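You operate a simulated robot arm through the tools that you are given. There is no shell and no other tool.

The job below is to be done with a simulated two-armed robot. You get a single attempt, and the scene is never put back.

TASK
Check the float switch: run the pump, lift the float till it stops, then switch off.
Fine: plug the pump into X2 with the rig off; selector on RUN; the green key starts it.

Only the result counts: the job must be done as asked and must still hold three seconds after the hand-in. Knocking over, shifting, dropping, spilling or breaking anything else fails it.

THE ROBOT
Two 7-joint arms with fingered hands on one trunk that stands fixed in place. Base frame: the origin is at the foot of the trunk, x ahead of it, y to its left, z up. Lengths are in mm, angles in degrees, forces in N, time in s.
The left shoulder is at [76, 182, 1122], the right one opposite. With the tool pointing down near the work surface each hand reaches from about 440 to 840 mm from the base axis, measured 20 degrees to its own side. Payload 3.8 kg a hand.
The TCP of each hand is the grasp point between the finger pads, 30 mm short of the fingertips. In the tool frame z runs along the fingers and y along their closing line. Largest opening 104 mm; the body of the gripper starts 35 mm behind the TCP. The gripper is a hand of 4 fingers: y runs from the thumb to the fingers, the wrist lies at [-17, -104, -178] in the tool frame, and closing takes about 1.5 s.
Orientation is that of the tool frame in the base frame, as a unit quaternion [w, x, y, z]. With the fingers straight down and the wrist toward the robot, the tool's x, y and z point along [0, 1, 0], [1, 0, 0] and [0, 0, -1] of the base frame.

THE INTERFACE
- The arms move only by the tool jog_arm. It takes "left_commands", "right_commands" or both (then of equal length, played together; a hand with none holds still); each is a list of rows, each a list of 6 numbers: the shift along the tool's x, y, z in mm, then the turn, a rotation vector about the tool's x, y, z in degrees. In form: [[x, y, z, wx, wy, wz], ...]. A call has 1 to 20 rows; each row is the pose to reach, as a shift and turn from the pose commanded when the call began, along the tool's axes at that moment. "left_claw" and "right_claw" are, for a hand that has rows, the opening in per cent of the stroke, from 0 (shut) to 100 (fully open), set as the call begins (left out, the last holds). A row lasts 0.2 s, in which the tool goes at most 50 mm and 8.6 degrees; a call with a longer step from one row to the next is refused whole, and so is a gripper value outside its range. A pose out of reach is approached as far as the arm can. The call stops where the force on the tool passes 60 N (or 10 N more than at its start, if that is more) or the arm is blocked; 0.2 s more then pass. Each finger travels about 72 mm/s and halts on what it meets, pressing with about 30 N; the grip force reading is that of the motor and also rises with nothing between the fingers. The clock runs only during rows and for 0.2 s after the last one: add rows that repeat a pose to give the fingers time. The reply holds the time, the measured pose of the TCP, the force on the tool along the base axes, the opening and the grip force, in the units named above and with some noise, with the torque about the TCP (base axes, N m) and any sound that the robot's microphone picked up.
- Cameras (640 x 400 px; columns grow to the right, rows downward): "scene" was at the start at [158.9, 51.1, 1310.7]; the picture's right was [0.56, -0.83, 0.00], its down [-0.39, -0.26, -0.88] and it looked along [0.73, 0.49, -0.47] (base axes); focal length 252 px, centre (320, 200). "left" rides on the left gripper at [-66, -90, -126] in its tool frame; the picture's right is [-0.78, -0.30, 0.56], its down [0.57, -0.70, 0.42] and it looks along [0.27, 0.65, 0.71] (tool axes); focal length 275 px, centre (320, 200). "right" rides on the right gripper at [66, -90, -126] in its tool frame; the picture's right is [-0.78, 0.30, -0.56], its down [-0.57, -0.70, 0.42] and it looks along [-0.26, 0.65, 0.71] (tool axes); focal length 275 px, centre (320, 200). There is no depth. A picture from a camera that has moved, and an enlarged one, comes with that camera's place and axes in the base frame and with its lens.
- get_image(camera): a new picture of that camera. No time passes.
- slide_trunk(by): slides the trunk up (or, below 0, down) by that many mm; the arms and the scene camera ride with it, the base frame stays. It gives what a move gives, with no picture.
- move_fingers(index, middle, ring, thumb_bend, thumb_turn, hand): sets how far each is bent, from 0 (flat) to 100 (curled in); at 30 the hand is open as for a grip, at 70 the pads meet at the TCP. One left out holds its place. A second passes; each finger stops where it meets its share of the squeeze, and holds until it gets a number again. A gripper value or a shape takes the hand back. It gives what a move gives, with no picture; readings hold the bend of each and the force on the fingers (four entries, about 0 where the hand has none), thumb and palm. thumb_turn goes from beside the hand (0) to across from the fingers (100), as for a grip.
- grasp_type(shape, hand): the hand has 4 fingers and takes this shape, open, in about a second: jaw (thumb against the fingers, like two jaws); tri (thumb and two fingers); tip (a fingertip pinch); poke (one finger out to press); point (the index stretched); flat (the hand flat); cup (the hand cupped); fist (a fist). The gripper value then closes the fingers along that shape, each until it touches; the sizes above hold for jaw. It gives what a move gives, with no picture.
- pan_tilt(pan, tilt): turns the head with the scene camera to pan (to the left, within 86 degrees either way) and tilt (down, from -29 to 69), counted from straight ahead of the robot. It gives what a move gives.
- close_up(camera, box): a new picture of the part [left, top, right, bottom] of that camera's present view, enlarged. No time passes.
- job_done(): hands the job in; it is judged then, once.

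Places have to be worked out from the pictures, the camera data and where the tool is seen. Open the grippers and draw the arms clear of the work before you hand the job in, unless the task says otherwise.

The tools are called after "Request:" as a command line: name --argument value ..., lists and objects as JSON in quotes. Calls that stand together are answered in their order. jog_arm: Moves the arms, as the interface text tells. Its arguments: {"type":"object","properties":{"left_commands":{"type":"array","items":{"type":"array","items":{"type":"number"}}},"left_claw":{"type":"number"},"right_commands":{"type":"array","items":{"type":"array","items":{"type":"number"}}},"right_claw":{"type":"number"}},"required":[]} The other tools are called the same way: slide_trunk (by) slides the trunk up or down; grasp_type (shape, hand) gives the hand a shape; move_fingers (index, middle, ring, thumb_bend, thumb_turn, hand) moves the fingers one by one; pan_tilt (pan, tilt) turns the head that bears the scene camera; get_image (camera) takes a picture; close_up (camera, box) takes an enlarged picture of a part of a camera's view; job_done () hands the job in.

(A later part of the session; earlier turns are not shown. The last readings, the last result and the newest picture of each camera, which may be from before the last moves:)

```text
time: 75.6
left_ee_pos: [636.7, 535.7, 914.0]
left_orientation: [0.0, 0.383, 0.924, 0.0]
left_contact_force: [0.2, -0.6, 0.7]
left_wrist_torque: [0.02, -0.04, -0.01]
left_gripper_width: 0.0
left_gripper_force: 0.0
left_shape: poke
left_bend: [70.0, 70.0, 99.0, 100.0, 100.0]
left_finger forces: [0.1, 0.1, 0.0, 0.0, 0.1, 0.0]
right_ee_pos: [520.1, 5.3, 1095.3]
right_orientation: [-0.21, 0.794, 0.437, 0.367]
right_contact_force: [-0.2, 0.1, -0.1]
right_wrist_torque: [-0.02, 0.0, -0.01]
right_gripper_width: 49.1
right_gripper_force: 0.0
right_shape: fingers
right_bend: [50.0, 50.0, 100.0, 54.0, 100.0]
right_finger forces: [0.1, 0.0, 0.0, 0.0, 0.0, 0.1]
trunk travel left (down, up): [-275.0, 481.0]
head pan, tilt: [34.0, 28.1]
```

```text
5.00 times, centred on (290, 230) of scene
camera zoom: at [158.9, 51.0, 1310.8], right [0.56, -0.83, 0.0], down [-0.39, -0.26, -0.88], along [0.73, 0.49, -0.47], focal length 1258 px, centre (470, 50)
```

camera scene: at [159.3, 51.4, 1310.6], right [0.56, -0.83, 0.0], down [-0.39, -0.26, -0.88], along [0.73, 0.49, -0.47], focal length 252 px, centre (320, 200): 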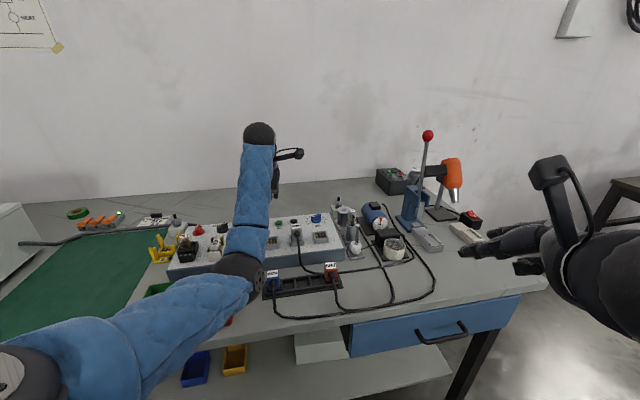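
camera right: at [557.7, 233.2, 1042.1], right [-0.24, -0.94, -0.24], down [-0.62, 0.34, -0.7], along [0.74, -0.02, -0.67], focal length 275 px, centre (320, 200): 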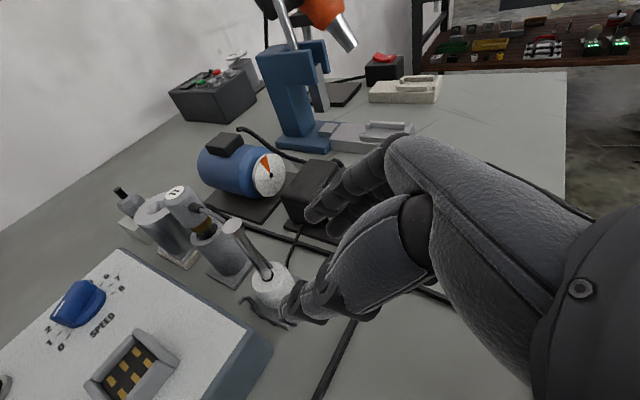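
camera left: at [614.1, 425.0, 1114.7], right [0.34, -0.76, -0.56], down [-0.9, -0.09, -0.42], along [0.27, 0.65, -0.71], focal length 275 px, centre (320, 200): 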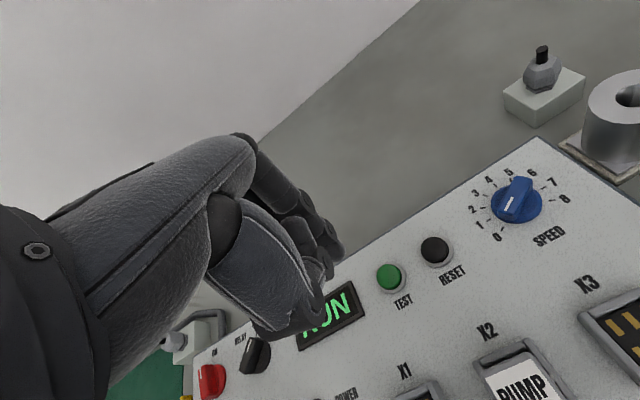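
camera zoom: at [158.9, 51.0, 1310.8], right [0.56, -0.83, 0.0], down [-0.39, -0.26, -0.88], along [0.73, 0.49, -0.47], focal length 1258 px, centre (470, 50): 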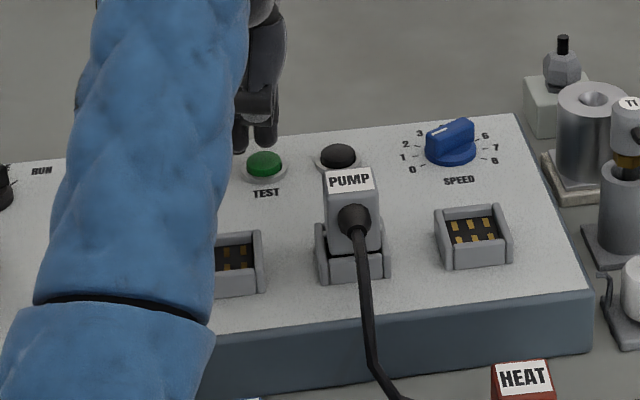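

The index tip is right above the green key in both views. I press down in small steps.

Request:
jog_arm --left_commands '[[0, -1, 5, 0, 0, 0], [0, -1, 9, 0, 0, 0], [0, -1, 11, 0, 0, 0], [0, -1, 13, 0, 0, 0], [0, -1, 14.5, 0, 0, 0], [0, -1, 16, 0, 0, 0]]'

Request:
close_up --camera "scene" --box '[230, 190, 430, 290]'

```text
time: 77.0
left_ee_pos: [633.9, 534.2, 901.0]
left_orientation: [0.002, 0.384, 0.923, 0.001]
left_contact_force: [0.6, -0.5, 8.6]
left_wrist_torque: [-0.05, -0.16, 0.04]
left_gripper_width: 0.2
left_gripper_force: 0.1
left_shape: poke
left_bend: [70.0, 70.0, 99.0, 100.0, 100.0]
left_finger forces: [9.0, 0.0, 0.1, 0.1, 0.0, 0.1]
right_ee_pos: [519.5, 4.8, 1096.2]
right_orientation: [-0.21, 0.794, 0.437, 0.368]
right_contact_force: [0.0, 0.9, -0.3]
right_wrist_torque: [-0.01, -0.04, -0.03]
right_gripper_width: 49.1
right_gripper_force: 0.0
right_shape: fingers
right_bend: [50.0, 50.0, 100.0, 54.0, 100.0]
right_finger forces: [0.1, 0.0, 0.0, 0.0, 0.0, 0.1]
trunk travel left (down, up): [-275.0, 481.0]
head pan, tilt: [34.0, 28.1]
heard: click
```

```text
3.20 times, centred on (330, 240) of scene
camera zoom: at [158.1, 50.3, 1311.0], right [0.56, -0.83, 0.0], down [-0.39, -0.26, -0.88], along [0.73, 0.49, -0.47], focal length 805 px, centre (288, 72)
```

zoom: 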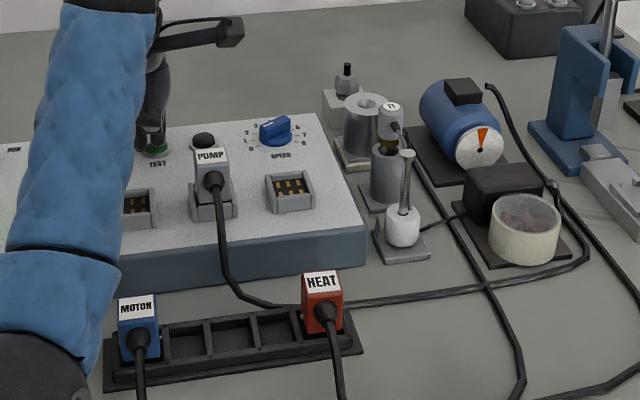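

A click was heard, and the impeller in the pump cup looks blurred. I lift the finger off the key and check the pump.

Request:
jog_arm --left_commands '[[0, 0, -8, 0, 0, 0], [0, 0, -30, 0, 0, 0], [0, 0, -70, 0, 0, 0], [0, 0, -100, 0, 0, 0], [0, 0, -100, 0, 0, 0]]'

Request:
close_up --camera "scene" --box '[370, 220, 430, 275]'

Request:
get_image --camera "left"

```text
time: 78.2
left_ee_pos: [634.1, 534.7, 997.6]
left_orientation: [-0.001, 0.383, 0.924, 0.0]
left_contact_force: [0.2, 0.3, 0.6]
left_wrist_torque: [0.0, -0.02, 0.03]
left_gripper_width: 0.0
left_gripper_force: 0.0
left_shape: poke
left_bend: [70.0, 70.0, 99.0, 100.0, 100.0]
left_finger forces: [0.1, 0.0, 0.0, 0.0, 0.1, 0.0]
right_ee_pos: [520.3, 5.3, 1094.5]
right_orientation: [-0.21, 0.794, 0.437, 0.367]
right_contact_force: [0.2, 0.0, 0.2]
right_wrist_torque: [0.01, 0.0, -0.01]
right_gripper_width: 49.1
right_gripper_force: 0.1
right_shape: fingers
right_bend: [50.0, 50.0, 100.0, 54.0, 100.0]
right_finger forces: [0.0, 0.0, 0.0, 0.0, 0.1, 0.1]
trunk travel left (down, up): [-275.0, 481.0]
head pan, tilt: [34.0, 28.1]
```

```text
7.27 times, centred on (400, 248) of scene
camera zoom: at [159.1, 51.1, 1310.7], right [0.56, -0.83, 0.0], down [-0.39, -0.26, -0.88], along [0.73, 0.49, -0.47], focal length 1830 px, centre (-262, -146)
```

zoom: 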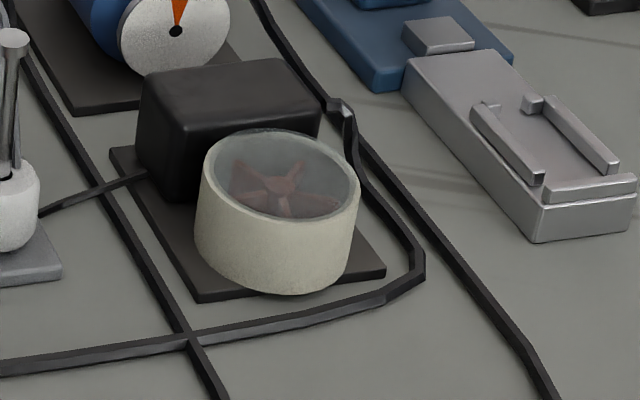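

```text
taken
camera left: at [618.3, 423.7, 1123.9], right [0.34, -0.76, -0.56], down [-0.9, -0.09, -0.42], along [0.27, 0.65, -0.71], focal length 275 px, centre (320, 200)
```

left: 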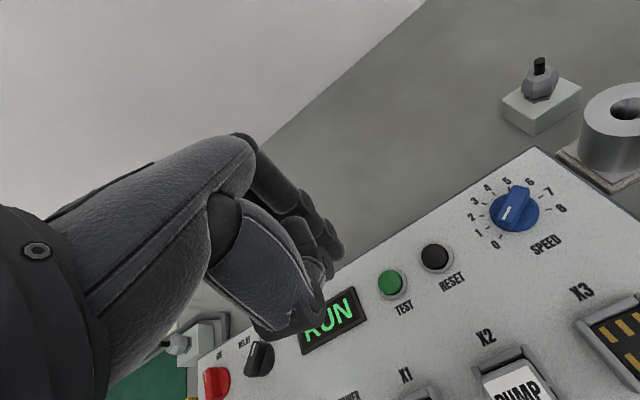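

A still picture does not prove rotation, so I let a moment pass and compare the impeller's position and the lamps.

Request:
jog_arm --left_commands '[[0, 0, 0, 0, 0, 0]]'

Request:
close_up --camera "scene" --box '[380, 230, 412, 255]'

Request:
jog_arm --left_commands '[[0, 0, 0, 0, 0, 0], [0, 0, 0, 0, 0, 0]]'

Request:
close_up --camera "scene" --box '[380, 230, 412, 255]'

Request:
close_up --camera "scene" --box '[225, 205, 345, 275]'

```text
time: 78.6
left_ee_pos: [634.4, 534.7, 998.3]
left_orientation: [0.0, 0.383, 0.924, 0.0]
left_contact_force: [-1.1, 0.4, 0.4]
left_wrist_torque: [-0.03, -0.01, 0.01]
left_gripper_width: 0.0
left_gripper_force: 0.0
left_shape: poke
left_bend: [70.0, 70.0, 99.0, 100.0, 100.0]
left_finger forces: [0.0, 0.0, 0.0, 0.0, 0.0, 0.0]
right_ee_pos: [519.9, 5.1, 1095.2]
right_orientation: [-0.21, 0.794, 0.437, 0.367]
right_contact_force: [-0.6, -0.8, 0.1]
right_wrist_torque: [0.0, 0.0, -0.01]
right_gripper_width: 48.9
right_gripper_force: 0.0
right_shape: fingers
right_bend: [50.0, 50.0, 100.0, 54.0, 100.0]
right_finger forces: [0.0, 0.1, 0.0, 0.1, 0.0, 0.0]
trunk travel left (down, up): [-275.0, 481.0]
head pan, tilt: [34.0, 28.1]
```

```text
16.00 times, centred on (396, 242) of scene
camera zoom: at [159.0, 51.0, 1310.7], right [0.56, -0.83, 0.0], down [-0.39, -0.26, -0.88], along [0.73, 0.49, -0.47], focal length 4025 px, centre (-896, -480)
```

zoom: 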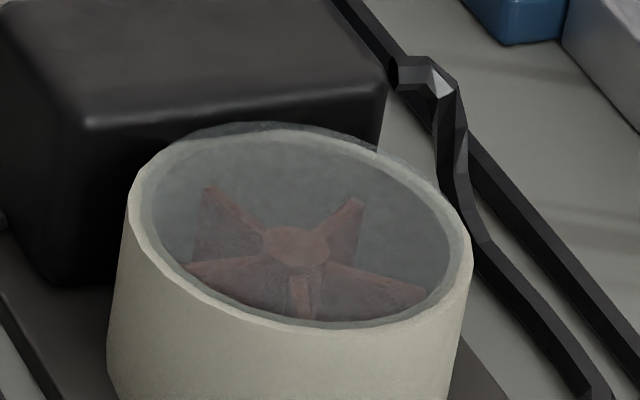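

```text
time: 79.2
left_ee_pos: [635.4, 533.7, 998.2]
left_orientation: [-0.001, 0.382, 0.924, 0.0]
left_contact_force: [0.1, -0.3, 0.3]
left_wrist_torque: [-0.02, -0.02, 0.01]
left_gripper_width: 0.0
left_gripper_force: 0.0
left_shape: poke
left_bend: [70.0, 70.0, 99.0, 100.0, 100.0]
left_finger forces: [0.0, 0.0, 0.0, 0.0, 0.0, 0.0]
right_ee_pos: [520.3, 4.6, 1094.3]
right_orientation: [-0.21, 0.794, 0.437, 0.366]
right_contact_force: [0.8, 0.7, 0.2]
right_wrist_torque: [0.03, -0.03, 0.02]
right_gripper_width: 48.7
right_gripper_force: 0.0
right_shape: fingers
right_bend: [50.0, 50.0, 100.0, 54.0, 100.0]
right_finger forces: [0.0, 0.1, 0.0, 0.0, 0.0, 0.0]
trunk travel left (down, up): [-275.0, 481.0]
head pan, tilt: [34.0, 28.1]
```

```text
16.00 times, centred on (396, 242) of scene
camera zoom: at [158.9, 51.0, 1310.7], right [0.56, -0.83, 0.0], down [-0.39, -0.26, -0.88], along [0.73, 0.49, -0.47], focal length 4025 px, centre (-896, -480)
```

zoom: 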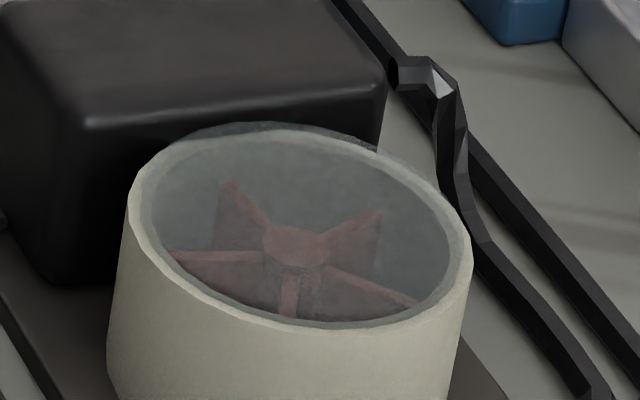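

```text
5.33 times, centred on (285, 240) of scene
camera zoom: at [158.9, 51.0, 1310.7], right [0.56, -0.83, 0.0], down [-0.39, -0.26, -0.88], along [0.73, 0.49, -0.47], focal length 1342 px, centre (507, -13)
```

zoom: 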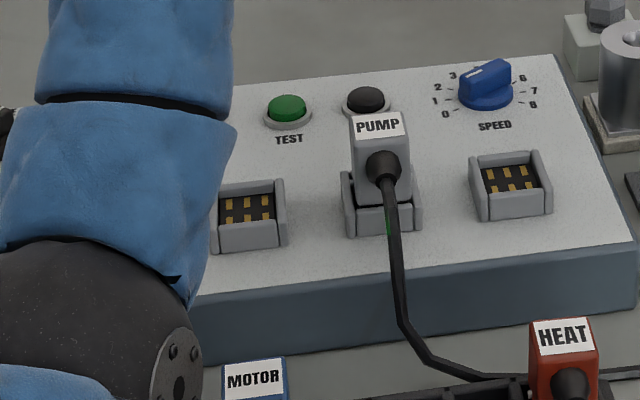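

The impeller has turned between the two pictures, so the pump is running and the plug is properly seated. For the float I use the left hand tilted forward. I first raise the trunk 150 mm so its elbow stays well above the bench, and open the hand.

Request:
slide_trunk --by 150

Request:
grasp_type --hand "left" --shape "jaw"

Request:
jog_arm --left_commands '[[-19, -25, 6, 0, 0, 8], [-38, -50, 12, 0, 0, 16], [-57, -75, 18, 0, 0, 24], [-77, -100, 25, 0, 0, 32], [-96, -125, 31, 0, 0, 40], [-115, -150, 37, 0, 0, 48], [-135, -175, 43, 0, 0, 56], [-154, -200, 50, 0, 0, 64], [-173, -225, 56, 0, 0, 72], [-193, -250, 62, 0, 0, 80], [-212, -274, 68, 0, 0, 88], [-212, -274, 68, 0, 0, 90], [-212, -274, 68, 0, 0, 90]]'

Request:
get_image --camera "scene"

Request:
get_image --camera "left"

```text
time: 81.0
left_ee_pos: [635.1, 535.5, 1148.2]
left_orientation: [-0.001, 0.383, 0.924, 0.0]
left_contact_force: [0.4, 0.1, 0.5]
left_wrist_torque: [-0.01, 0.0, -0.03]
left_gripper_width: 0.1
left_gripper_force: 0.1
left_shape: poke
left_bend: [70.0, 70.0, 99.0, 100.0, 100.0]
left_finger forces: [0.0, 0.0, 0.0, 0.0, 0.0, 0.1]
right_ee_pos: [521.0, 6.1, 1244.7]
right_orientation: [-0.209, 0.794, 0.437, 0.367]
right_contact_force: [1.2, -0.3, 0.2]
right_wrist_torque: [0.01, 0.0, 0.01]
right_gripper_width: 49.4
right_gripper_force: 0.0
right_shape: fingers
right_bend: [50.0, 50.0, 100.0, 54.0, 100.0]
right_finger forces: [0.0, 0.0, 0.0, 0.0, 0.1, 0.0]
trunk travel left (down, up): [-425.0, 331.0]
head pan, tilt: [34.0, 28.1]
```

```text
time: 81.8
left_ee_pos: [634.6, 535.4, 1148.4]
left_orientation: [0.0, 0.383, 0.924, 0.0]
left_contact_force: [1.1, -0.6, -0.7]
left_wrist_torque: [0.04, 0.02, 0.01]
left_gripper_width: 103.8
left_gripper_force: 0.1
left_shape: jaw
left_bend: [30.0, 30.0, 30.0, 30.0, 97.0]
left_finger forces: [0.1, 0.1, 0.0, 0.0, 0.1, 0.0]
right_ee_pos: [520.2, 5.8, 1245.6]
right_orientation: [-0.209, 0.794, 0.437, 0.367]
right_contact_force: [0.6, -0.4, 0.2]
right_wrist_torque: [0.02, -0.04, 0.01]
right_gripper_width: 49.0
right_gripper_force: 0.0
right_shape: fingers
right_bend: [50.0, 50.0, 100.0, 54.0, 100.0]
right_finger forces: [0.0, 0.1, 0.0, 0.0, 0.0, 0.1]
trunk travel left (down, up): [-425.0, 331.0]
head pan, tilt: [34.0, 28.1]
```

```text
time: 84.7
left_ee_pos: [589.5, 190.9, 1079.8]
left_orientation: [0.001, 0.924, 0.382, 0.0]
left_contact_force: [0.1, 0.0, -0.1]
left_wrist_torque: [-0.03, 0.02, -0.01]
left_gripper_width: 104.1
left_gripper_force: 0.0
left_shape: jaw
left_bend: [30.0, 30.0, 30.0, 30.0, 97.0]
left_finger forces: [0.0, 0.0, 0.1, 0.1, 0.1, 0.0]
right_ee_pos: [520.7, 4.1, 1246.1]
right_orientation: [-0.209, 0.794, 0.437, 0.367]
right_contact_force: [0.4, -0.3, 0.1]
right_wrist_torque: [-0.01, 0.02, 0.02]
right_gripper_width: 49.1
right_gripper_force: 0.1
right_shape: fingers
right_bend: [50.0, 50.0, 100.0, 54.0, 100.0]
right_finger forces: [0.0, 0.1, 0.0, 0.1, 0.0, 0.0]
trunk travel left (down, up): [-425.0, 331.0]
head pan, tilt: [34.0, 28.1]
```

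```text
taken
camera scene: at [110.8, 50.7, 1462.7], right [0.56, -0.83, 0.0], down [-0.39, -0.26, -0.88], along [0.73, 0.49, -0.47], focal length 252 px, centre (320, 200)
```

scene: 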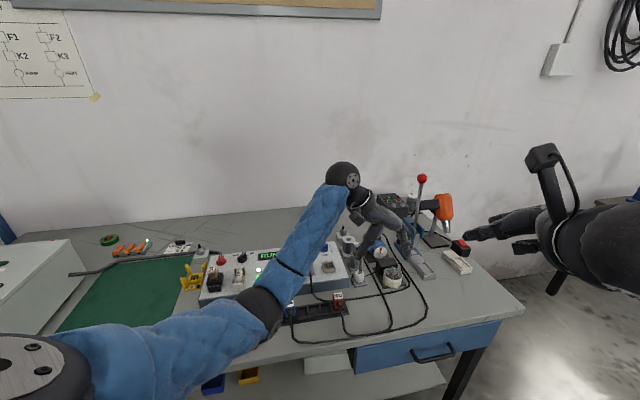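

```text
taken
camera left: at [481.0, 208.1, 1204.9], right [-0.76, -0.34, -0.56], down [-0.09, 0.9, -0.42], along [0.65, -0.27, -0.71], focal length 275 px, centre (320, 200)
```

left: 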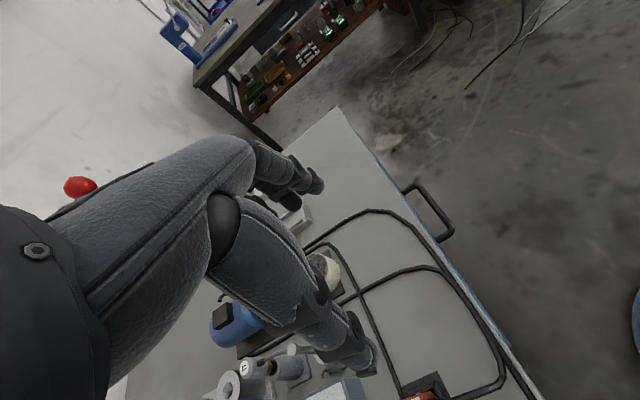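

The elbow is now high, around z≈1080. I set the finger opening for the float and tilt the hand 50° forward.

Request:
move_fingers --hand "left" --index 50 --middle 50 --ring 48 --thumb_bend 54 --thumb_turn 100

Request:
jog_arm --left_commands '[[0, 0, 0, 0, 8, 0], [0, 0, 0, 0, 16, 0], [0, 0, 0, 0, 24, 0], [0, 0, 0, 0, 32, 0], [0, 0, 0, 0, 40, 0], [0, 0, 0, 0, 47, 0], [0, 0, 0, 0, 50, 0], [0, 0, 0, 0, 50, 0]]'

Request:
get_image --camera "scene"

Request:
get_image --camera "left"

```text
time: 85.7
left_ee_pos: [590.3, 192.0, 1079.6]
left_orientation: [0.0, 0.924, 0.383, -0.001]
left_contact_force: [-0.1, -0.4, 0.2]
left_wrist_torque: [-0.05, -0.05, 0.03]
left_gripper_width: 49.1
left_gripper_force: 0.0
left_shape: fingers
left_bend: [50.0, 50.0, 48.0, 54.0, 100.0]
left_finger forces: [0.1, 0.1, 0.1, 0.1, 0.0, 0.0]
right_ee_pos: [521.1, 4.4, 1244.9]
right_orientation: [-0.21, 0.794, 0.437, 0.367]
right_contact_force: [-0.3, -1.0, 0.3]
right_wrist_torque: [0.01, 0.01, 0.01]
right_gripper_width: 48.6
right_gripper_force: 0.1
right_shape: fingers
right_bend: [50.0, 50.0, 100.0, 54.0, 100.0]
right_finger forces: [0.0, 0.0, 0.1, 0.1, 0.0, 0.0]
trunk travel left (down, up): [-425.0, 331.0]
head pan, tilt: [34.0, 28.1]
```

```text
time: 87.5
left_ee_pos: [591.3, 192.0, 1080.0]
left_orientation: [-0.162, 0.837, 0.347, 0.391]
left_contact_force: [0.2, -0.4, -0.8]
left_wrist_torque: [0.03, 0.01, -0.01]
left_gripper_width: 48.9
left_gripper_force: 0.0
left_shape: fingers
left_bend: [50.0, 50.0, 48.0, 54.0, 100.0]
left_finger forces: [0.1, 0.0, 0.1, 0.1, 0.1, 0.1]
right_ee_pos: [521.4, 6.0, 1245.4]
right_orientation: [-0.21, 0.794, 0.437, 0.367]
right_contact_force: [0.0, 0.1, 0.2]
right_wrist_torque: [0.0, -0.03, -0.02]
right_gripper_width: 48.9
right_gripper_force: 0.1
right_shape: fingers
right_bend: [50.0, 50.0, 100.0, 54.0, 100.0]
right_finger forces: [0.1, 0.0, 0.1, 0.0, 0.1, 0.0]
trunk travel left (down, up): [-425.0, 331.0]
head pan, tilt: [34.0, 28.1]
```

```text
taken
camera scene: at [110.7, 50.9, 1462.7], right [0.56, -0.83, 0.0], down [-0.39, -0.26, -0.88], along [0.73, 0.49, -0.47], focal length 252 px, centre (320, 200)
```

scene: 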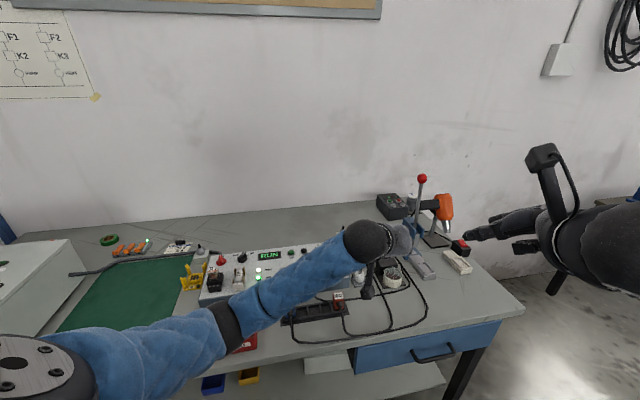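

```text
taken
camera left: at [430.4, 156.9, 1109.7], right [-0.26, 0.16, -0.95], down [-0.01, 0.99, 0.17], along [0.97, 0.05, -0.26], focal length 275 px, centre (320, 200)
```

left: 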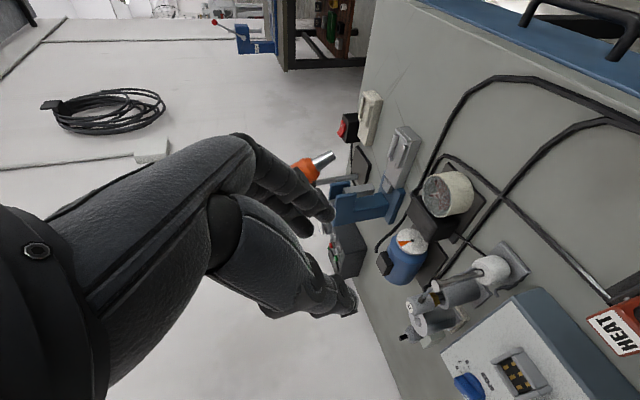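

The hand's camera hangs low on its inner side and would pass near the HEAT cord. I make the tilt a little steeper and swing 15° more to the right while moving to a point about 80 mm short of the float.

Request:
jog_arm --left_commands '[[-10, 4, 25, 3, -2, -2.5], [-22, 8, 52, 6, -4, -5], [-34, 12, 80, 9, -6, -7.5], [-46, 16, 108, 11.5, -8, -9.6], [-58, 20, 136, 11.5, -8, -9.6], [-68.6, 23, 160, 11.5, -8, -9.6], [-68.6, 23, 160, 11.5, -8, -9.6]]'

Request:
get_image --camera "left"

Request:
close_up --camera "scene" --box '[250, 210, 450, 340]'

Request:
get_image --camera "right"

```text
time: 89.0
left_ee_pos: [663.3, 233.0, 923.6]
left_orientation: [-0.187, 0.81, 0.463, 0.307]
left_contact_force: [-0.5, 0.2, 0.2]
left_wrist_torque: [0.02, 0.02, 0.03]
left_gripper_width: 48.8
left_gripper_force: 0.0
left_shape: fingers
left_bend: [50.0, 50.0, 48.0, 54.0, 100.0]
left_finger forces: [0.1, 0.1, 0.0, 0.0, 0.0, 0.1]
right_ee_pos: [521.4, 5.6, 1244.2]
right_orientation: [-0.209, 0.794, 0.437, 0.367]
right_contact_force: [0.2, 0.3, 0.1]
right_wrist_torque: [0.0, -0.01, -0.01]
right_gripper_width: 49.0
right_gripper_force: 0.1
right_shape: fingers
right_bend: [50.0, 50.0, 100.0, 54.0, 100.0]
right_finger forces: [0.0, 0.0, 0.1, 0.0, 0.1, 0.1]
trunk travel left (down, up): [-425.0, 331.0]
head pan, tilt: [34.0, 28.1]
```

```text
taken
camera left: at [520.7, 162.6, 974.3], right [-0.37, -0.02, -0.93], down [-0.25, 0.96, 0.08], along [0.89, 0.26, -0.36], focal length 275 px, centre (320, 200)
```

left: 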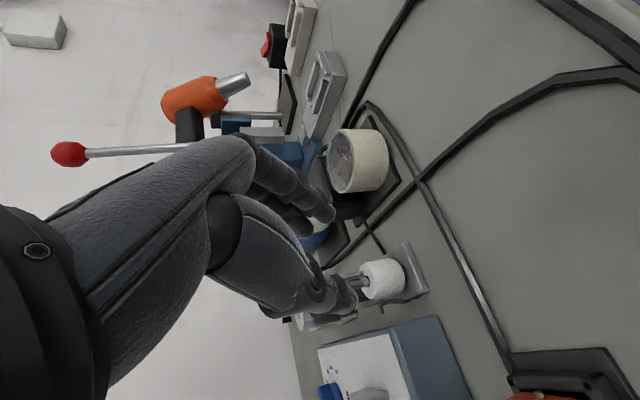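

```text
3.08 times, centred on (350, 275) of scene
camera zoom: at [110.5, 51.0, 1462.7], right [0.56, -0.83, 0.0], down [-0.39, -0.26, -0.88], along [0.73, 0.49, -0.47], focal length 774 px, centre (228, -31)
```

zoom: 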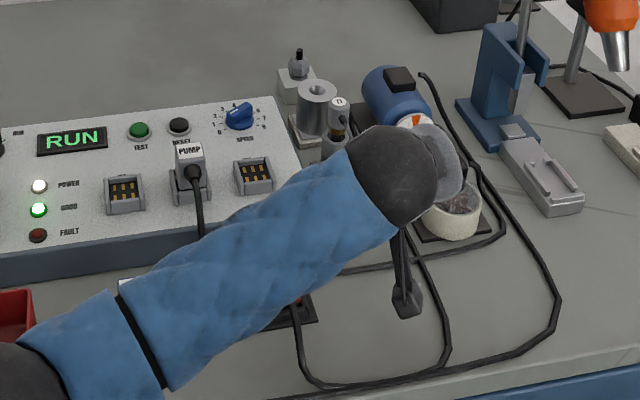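

```text
taken
camera right: at [417.1, 6.5, 1377.7], right [-0.24, -0.94, -0.24], down [-0.62, 0.34, -0.7], along [0.74, -0.02, -0.67], focal length 275 px, centre (320, 200)
```

right: 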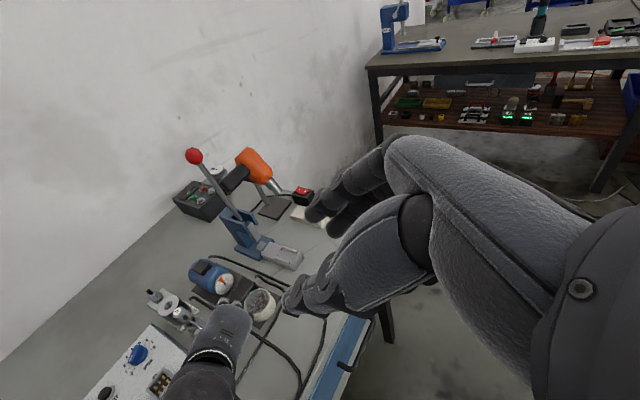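

GOOD is lit and the pump runs. I zoom from the left camera to check that the float lies between thumb and fingers.

Request:
close_up --camera "left" --box '[280, 200, 450, 350]'

Request:
close_up --camera "scene" --box '[330, 220, 420, 300]'

Request:
close_up --camera "right" --box '[130, 250, 300, 370]'

```text
2.67 times, centred on (365, 275) of left
camera zoom: at [520.7, 162.6, 974.3], right [-0.37, -0.02, -0.93], down [-0.25, 0.96, 0.08], along [0.89, 0.26, -0.36], focal length 734 px, centre (200, 0)
```

zoom: 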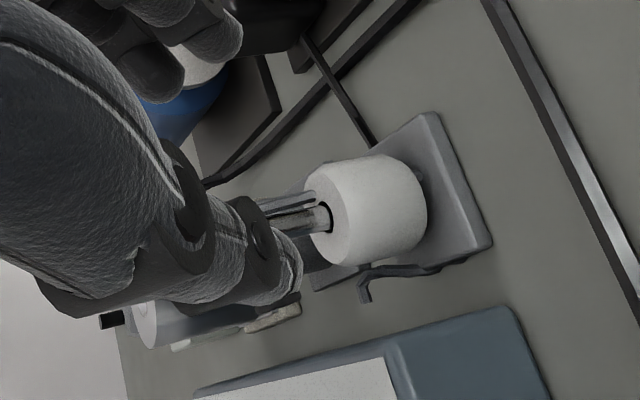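

```text
5.00 times, centred on (375, 260) of scene
camera zoom: at [110.5, 51.0, 1462.7], right [0.56, -0.83, 0.0], down [-0.39, -0.26, -0.88], along [0.73, 0.49, -0.47], focal length 1258 px, centre (45, -100)
```

zoom: 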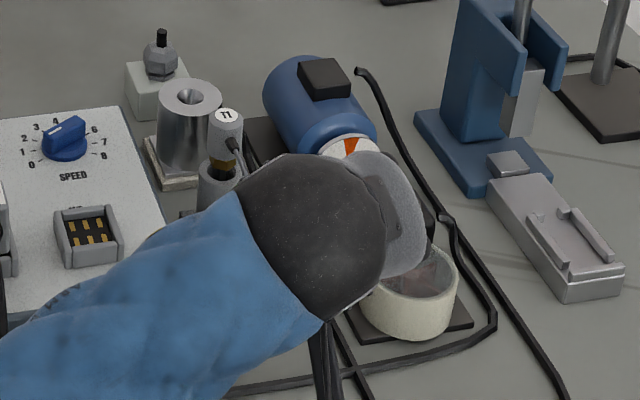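

```text
3.33 times, centred on (215, 310) of right
camera zoom: at [417.1, 6.5, 1377.7], right [-0.24, -0.94, -0.24], down [-0.62, 0.34, -0.7], along [0.74, -0.02, -0.67], focal length 918 px, centre (670, -167)
```

zoom: 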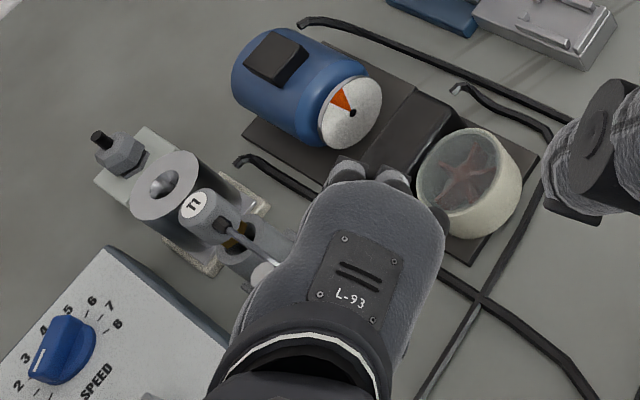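

The float axis lies centred between thumb and fingers and about 99 mm ahead. I shift 3 mm away from the panel side and advance 45 mm.

Request:
jog_arm --left_commands '[[0, 1.5, 10, 0, 0, 0], [0, 3, 20, 0, 0, 0], [0, 3, 30, 0, 0, 0], [0, 3, 38, 0, 0, 0], [0, 3, 45, 0, 0, 0], [0, 3, 45, 0, 0, 0]]'

Request:
close_up --camera "left" --box '[260, 190, 430, 340]'

Request:
close_up --camera "right" --box '[130, 250, 300, 370]'

Request:
close_up --camera "scene" --box '[250, 210, 450, 340]'

```text
time: 90.5
left_ee_pos: [681.0, 255.1, 891.2]
left_orientation: [-0.187, 0.811, 0.462, 0.306]
left_contact_force: [-0.8, 0.4, 0.7]
left_wrist_torque: [-0.01, 0.0, -0.03]
left_gripper_width: 48.9
left_gripper_force: 0.1
left_shape: fingers
left_bend: [50.0, 50.0, 48.0, 54.0, 100.0]
left_finger forces: [0.0, 0.0, 0.1, 0.1, 0.0, 0.0]
right_ee_pos: [520.6, 6.7, 1246.9]
right_orientation: [-0.209, 0.794, 0.438, 0.367]
right_contact_force: [0.9, 0.0, 0.3]
right_wrist_torque: [0.0, 0.03, 0.01]
right_gripper_width: 49.2
right_gripper_force: 0.0
right_shape: fingers
right_bend: [50.0, 50.0, 100.0, 54.0, 100.0]
right_finger forces: [0.1, 0.1, 0.0, 0.0, 0.1, 0.0]
trunk travel left (down, up): [-425.0, 331.0]
head pan, tilt: [34.0, 28.1]
```

```text
2.67 times, centred on (345, 265) of left
camera zoom: at [537.8, 184.7, 941.9], right [-0.37, -0.02, -0.93], down [-0.25, 0.96, 0.08], along [0.89, 0.26, -0.36], focal length 734 px, centre (253, 27)
```

zoom: 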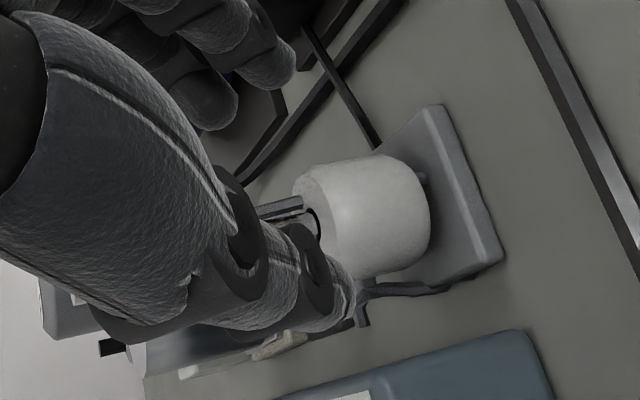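

```text
3.33 times, centred on (215, 310) of right
camera zoom: at [417.3, 6.5, 1377.7], right [-0.24, -0.94, -0.24], down [-0.62, 0.34, -0.7], along [0.74, -0.02, -0.67], focal length 918 px, centre (670, -167)
```

zoom: 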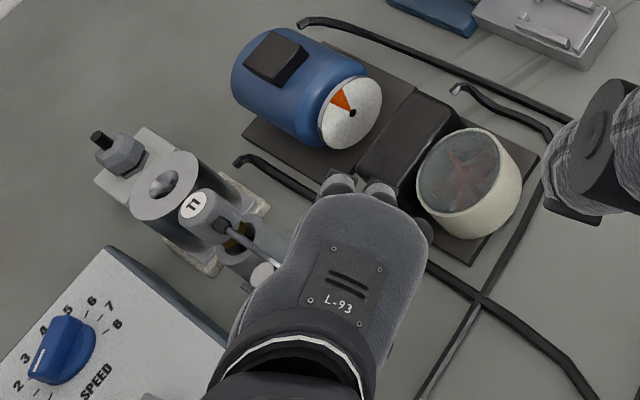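

```text
3.08 times, centred on (350, 275) of scene
camera zoom: at [110.7, 50.9, 1462.7], right [0.56, -0.83, 0.0], down [-0.39, -0.26, -0.88], along [0.73, 0.49, -0.47], focal length 774 px, centre (228, -31)
```

zoom: 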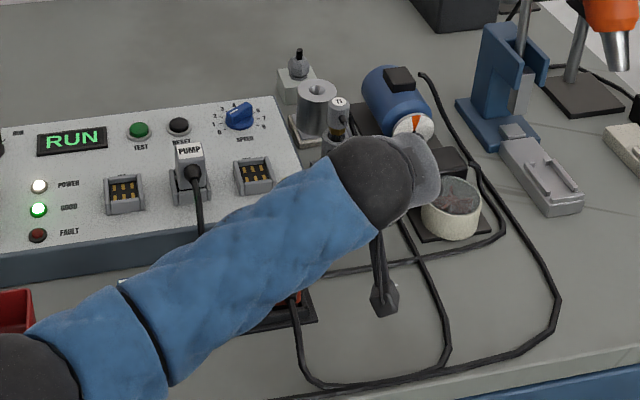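

Both hands' cameras show the rod passing clear beside the palm. I shift 1.5 mm back and advance another 25 mm slowly, watching the force.

Request:
jog_arm --left_commands '[[0, -1.5, 5, 0, 0, 0], [0, -1.5, 10, 0, 0, 0], [0, -1.5, 15, 0, 0, 0], [0, -1.5, 20, 0, 0, 0], [0, -1.5, 25, 0, 0, 0], [0, -1.5, 25, 0, 0, 0]]'

Request:
close_up --camera "left" --box '[240, 180, 410, 330]'

Request:
close_up --camera "right" --box '[150, 260, 270, 350]'

```text
time: 91.8
left_ee_pos: [687.0, 271.8, 873.2]
left_orientation: [-0.187, 0.811, 0.462, 0.307]
left_contact_force: [0.0, 0.2, 0.4]
left_wrist_torque: [0.0, -0.02, 0.02]
left_gripper_width: 49.0
left_gripper_force: 0.1
left_shape: fingers
left_bend: [50.0, 50.0, 48.0, 54.0, 100.0]
left_finger forces: [0.1, 0.0, 0.0, 0.0, 0.0, 0.0]
right_ee_pos: [520.5, 5.8, 1244.4]
right_orientation: [-0.21, 0.794, 0.437, 0.367]
right_contact_force: [0.6, -0.2, 1.1]
right_wrist_torque: [0.04, 0.0, 0.0]
right_gripper_width: 49.0
right_gripper_force: 0.1
right_shape: fingers
right_bend: [50.0, 50.0, 100.0, 54.0, 100.0]
right_finger forces: [0.0, 0.0, 0.0, 0.1, 0.0, 0.0]
trunk travel left (down, up): [-425.0, 331.0]
head pan, tilt: [34.0, 28.1]
```

```text
2.67 times, centred on (325, 255) of left
camera zoom: at [544.1, 200.8, 923.4], right [-0.37, -0.02, -0.93], down [-0.25, 0.96, 0.08], along [0.89, 0.26, -0.36], focal length 734 px, centre (307, 53)
```

zoom: 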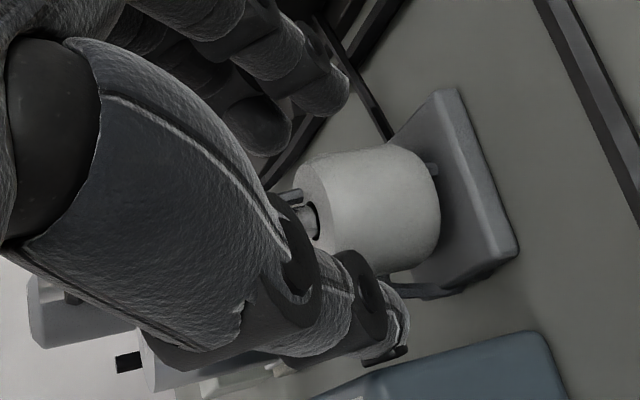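

```text
4.44 times, centred on (210, 305) of right
camera zoom: at [417.3, 6.5, 1377.7], right [-0.24, -0.94, -0.24], down [-0.62, 0.34, -0.7], along [0.74, -0.02, -0.67], focal length 1224 px, centre (809, -267)
```

zoom: 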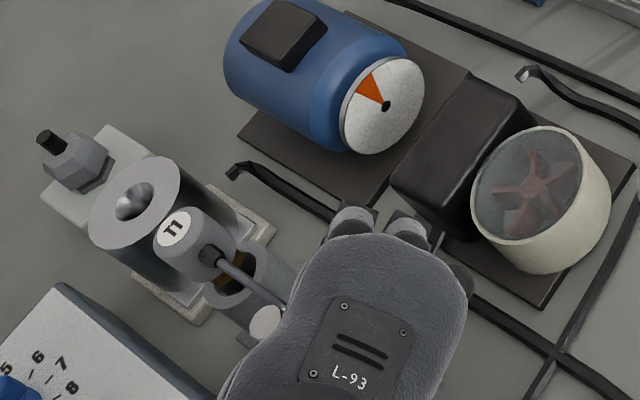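

The float is just inside the fingertips. The T1 cable seems to hang close behind the rod near the ring finger, so I open the ring finger wider, away from it. Then I make the last 10 mm advance.

Request:
move_fingers --hand "left" --ring 32

Request:
jog_arm --left_commands '[[-1, 0, 4, 0, 0, 0], [-2, 0, 8, 0, 0, 0], [-2.5, 0, 10, 0, 0, 0], [-2.5, 0, 10, 0, 0, 0]]'

Request:
close_up --camera "left" --box '[240, 180, 410, 330]'

Request:
close_up --camera "right" --box '[150, 260, 270, 350]'

```text
time: 92.8
left_ee_pos: [686.1, 271.1, 873.3]
left_orientation: [-0.188, 0.811, 0.462, 0.307]
left_contact_force: [-0.4, 0.4, 0.3]
left_wrist_torque: [0.02, 0.01, -0.01]
left_gripper_width: 48.8
left_gripper_force: 0.1
left_shape: fingers
left_bend: [50.0, 50.0, 32.0, 54.0, 100.0]
left_finger forces: [0.0, 0.0, 0.0, 0.0, 0.1, 0.0]
right_ee_pos: [520.3, 6.5, 1244.5]
right_orientation: [-0.21, 0.794, 0.437, 0.367]
right_contact_force: [-0.3, -0.5, 0.2]
right_wrist_torque: [-0.02, 0.03, -0.03]
right_gripper_width: 48.8
right_gripper_force: 0.0
right_shape: fingers
right_bend: [50.0, 50.0, 100.0, 54.0, 100.0]
right_finger forces: [0.1, 0.0, 0.0, 0.0, 0.1, 0.1]
trunk travel left (down, up): [-425.0, 331.0]
head pan, tilt: [34.0, 28.1]
```

```text
time: 93.8
left_ee_pos: [689.1, 276.3, 864.2]
left_orientation: [-0.187, 0.81, 0.463, 0.307]
left_contact_force: [-0.5, 0.1, -0.4]
left_wrist_torque: [0.01, 0.02, -0.01]
left_gripper_width: 48.8
left_gripper_force: 0.0
left_shape: fingers
left_bend: [50.0, 50.0, 32.0, 54.0, 100.0]
left_finger forces: [0.0, 0.0, 0.1, 0.2, 0.1, 0.0]
right_ee_pos: [521.4, 5.6, 1245.3]
right_orientation: [-0.21, 0.794, 0.437, 0.367]
right_contact_force: [0.6, -0.6, -0.2]
right_wrist_torque: [-0.02, 0.01, 0.0]
right_gripper_width: 48.9
right_gripper_force: 0.1
right_shape: fingers
right_bend: [50.0, 50.0, 100.0, 54.0, 100.0]
right_finger forces: [0.0, 0.0, 0.0, 0.0, 0.1, 0.1]
trunk travel left (down, up): [-425.0, 331.0]
head pan, tilt: [34.0, 28.1]
```

```text
2.67 times, centred on (325, 255) of left
camera zoom: at [546.5, 205.2, 914.6], right [-0.37, -0.02, -0.93], down [-0.25, 0.96, 0.08], along [0.89, 0.26, -0.36], focal length 734 px, centre (307, 53)
```

zoom: 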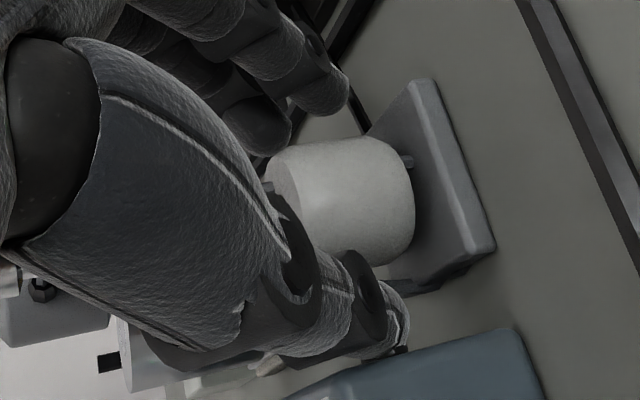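

```text
4.44 times, centred on (210, 305) of right
camera zoom: at [417.3, 6.5, 1377.6], right [-0.24, -0.94, -0.24], down [-0.62, 0.34, -0.7], along [0.74, -0.02, -0.67], focal length 1224 px, centre (809, -267)
```

zoom: 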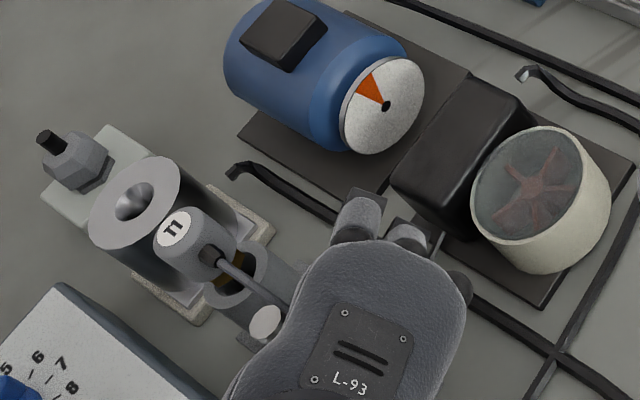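

The float's upper half is now between thumb and fingers without contact. I close index, middle and thumb gently.

Request:
move_fingers --hand "left" --index 61 --middle 61 --thumb_bend 62

Request:
close_up --camera "left" --box '[240, 180, 410, 330]'

Request:
close_up --camera "right" --box '[150, 260, 270, 350]'

```text
time: 94.8
left_ee_pos: [689.0, 276.5, 864.1]
left_orientation: [-0.187, 0.81, 0.463, 0.307]
left_contact_force: [-3.5, -0.2, -0.3]
left_wrist_torque: [-0.04, 0.13, 0.11]
left_gripper_width: 30.7
left_gripper_force: 2.1
left_shape: fingers
left_bend: [60.0, 61.0, 32.0, 59.0, 100.0]
left_finger forces: [1.0, 0.0, 0.0, 0.0, 3.2, 0.0]
right_ee_pos: [521.0, 4.6, 1244.3]
right_orientation: [-0.21, 0.794, 0.437, 0.367]
right_contact_force: [0.5, -0.3, -0.3]
right_wrist_torque: [0.02, 0.0, 0.05]
right_gripper_width: 49.2
right_gripper_force: 0.0
right_shape: fingers
right_bend: [50.0, 50.0, 100.0, 54.0, 100.0]
right_finger forces: [0.1, 0.0, 0.1, 0.0, 0.0, 0.0]
trunk travel left (down, up): [-425.0, 331.0]
head pan, tilt: [34.0, 28.1]
```

```text
2.67 times, centred on (325, 255) of left
camera zoom: at [546.2, 205.4, 914.6], right [-0.37, -0.02, -0.93], down [-0.25, 0.96, 0.08], along [0.89, 0.26, -0.36], focal length 734 px, centre (307, 53)
```

zoom: 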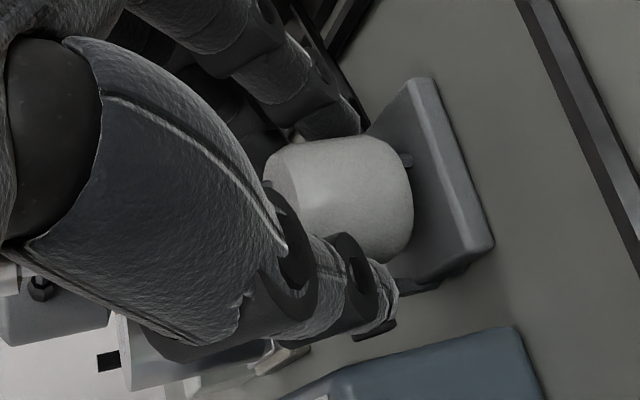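

```text
4.44 times, centred on (210, 305) of right
camera zoom: at [417.1, 6.7, 1377.7], right [-0.24, -0.94, -0.24], down [-0.62, 0.34, -0.7], along [0.74, -0.02, -0.67], focal length 1224 px, centre (809, -267)
```

zoom: 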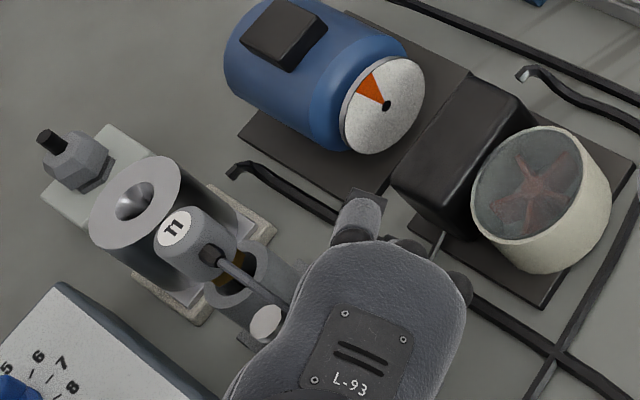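

Thumb and index touch lightly, 3 N and 1 N. I bring the fingers in a bit more to balance and firm the pinch.

Request:
move_fingers --hand "left" --index 66 --middle 66 --thumb_bend 65

Request:
close_up --camera "left" --box '[240, 180, 410, 330]'

```text
time: 95.8
left_ee_pos: [690.4, 275.8, 865.2]
left_orientation: [-0.188, 0.81, 0.463, 0.307]
left_contact_force: [0.8, -0.1, 0.4]
left_wrist_torque: [-0.07, -0.06, -0.03]
left_gripper_width: 29.1
left_gripper_force: 6.8
left_shape: fingers
left_bend: [61.0, 64.0, 32.0, 59.0, 100.0]
left_finger forces: [4.2, 2.2, 0.0, 0.0, 5.8, 0.0]
right_ee_pos: [522.2, 5.3, 1244.2]
right_orientation: [-0.21, 0.794, 0.437, 0.367]
right_contact_force: [0.0, -1.2, 0.2]
right_wrist_torque: [0.02, -0.01, 0.04]
right_gripper_width: 49.0
right_gripper_force: 0.1
right_shape: fingers
right_bend: [50.0, 50.0, 100.0, 54.0, 100.0]
right_finger forces: [0.1, 0.0, 0.0, 0.1, 0.0, 0.1]
trunk travel left (down, up): [-425.0, 331.0]
head pan, tilt: [34.0, 28.1]
```

```text
2.67 times, centred on (325, 255) of left
camera zoom: at [546.6, 205.1, 914.6], right [-0.37, -0.02, -0.93], down [-0.25, 0.96, 0.08], along [0.89, 0.26, -0.36], focal length 734 px, centre (307, 53)
```

zoom: 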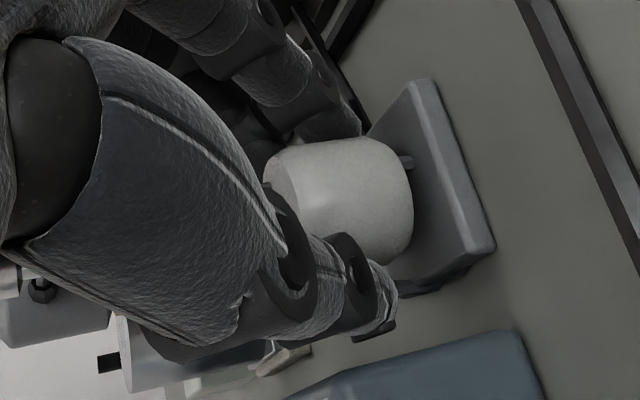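

A balanced pinch: 4+2 N against 6 N, with no net side force. I lift straight up 12 mm and check that the float follows.

Request:
jog_arm --left_commands '[[2, 0, -2.2, 0, 0, 0], [4, -0.1, -4.4, 0, 0, 0], [6, -0.2, -6.7, 0, 0, 0], [8, -0.2, -8.9, 0, 0, 0], [8, -0.2, -8.9, 0, 0, 0]]'

Request:
close_up --camera "left" --box '[240, 180, 410, 330]'

Request:
close_up --camera "right" --box '[150, 260, 270, 350]'

Request:
close_up --camera "scene" --box '[220, 220, 420, 320]'

```text
time: 97.0
left_ee_pos: [689.4, 276.1, 874.9]
left_orientation: [-0.187, 0.811, 0.462, 0.307]
left_contact_force: [3.5, 1.2, 0.3]
left_wrist_torque: [-0.05, -0.12, -0.02]
left_gripper_width: 29.1
left_gripper_force: 6.8
left_shape: fingers
left_bend: [61.0, 64.0, 32.0, 60.0, 100.0]
left_finger forces: [4.9, 3.2, 0.0, 0.0, 5.0, 0.1]
right_ee_pos: [521.0, 6.3, 1243.2]
right_orientation: [-0.211, 0.793, 0.438, 0.367]
right_contact_force: [0.3, 0.0, -0.2]
right_wrist_torque: [0.04, 0.02, -0.02]
right_gripper_width: 49.1
right_gripper_force: 0.0
right_shape: fingers
right_bend: [50.0, 50.0, 100.0, 54.0, 100.0]
right_finger forces: [0.0, 0.1, 0.0, 0.0, 0.0, 0.1]
trunk travel left (down, up): [-425.0, 331.0]
head pan, tilt: [34.0, 28.1]
```

```text
2.67 times, centred on (325, 255) of left
camera zoom: at [546.1, 204.9, 925.9], right [-0.37, -0.02, -0.93], down [-0.25, 0.96, 0.08], along [0.89, 0.26, -0.36], focal length 734 px, centre (307, 53)
```

zoom: 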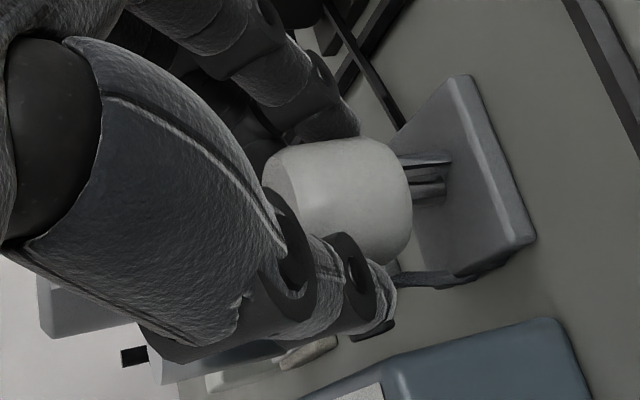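

```text
4.44 times, centred on (210, 305) of right
camera zoom: at [417.8, 6.8, 1377.5], right [-0.24, -0.94, -0.24], down [-0.62, 0.34, -0.7], along [0.74, -0.02, -0.67], focal length 1224 px, centre (809, -267)
```

zoom: 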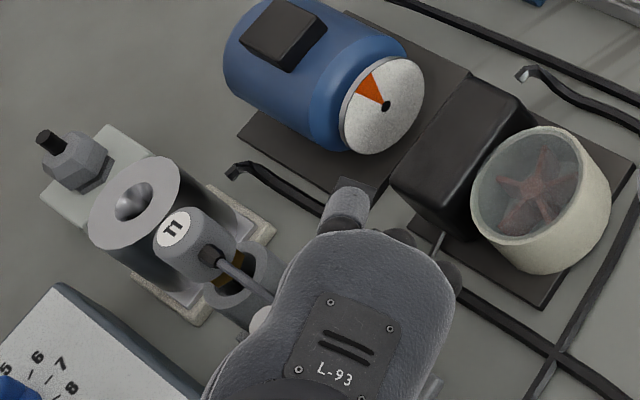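

```text
3.20 times, centred on (320, 270) of scene
camera zoom: at [111.3, 51.2, 1462.6], right [0.56, -0.83, 0.0], down [-0.39, -0.26, -0.88], along [0.73, 0.49, -0.47], focal length 805 px, centre (320, -24)
```

zoom: 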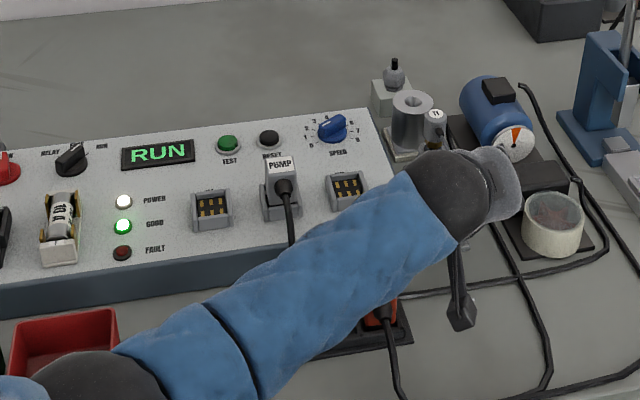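

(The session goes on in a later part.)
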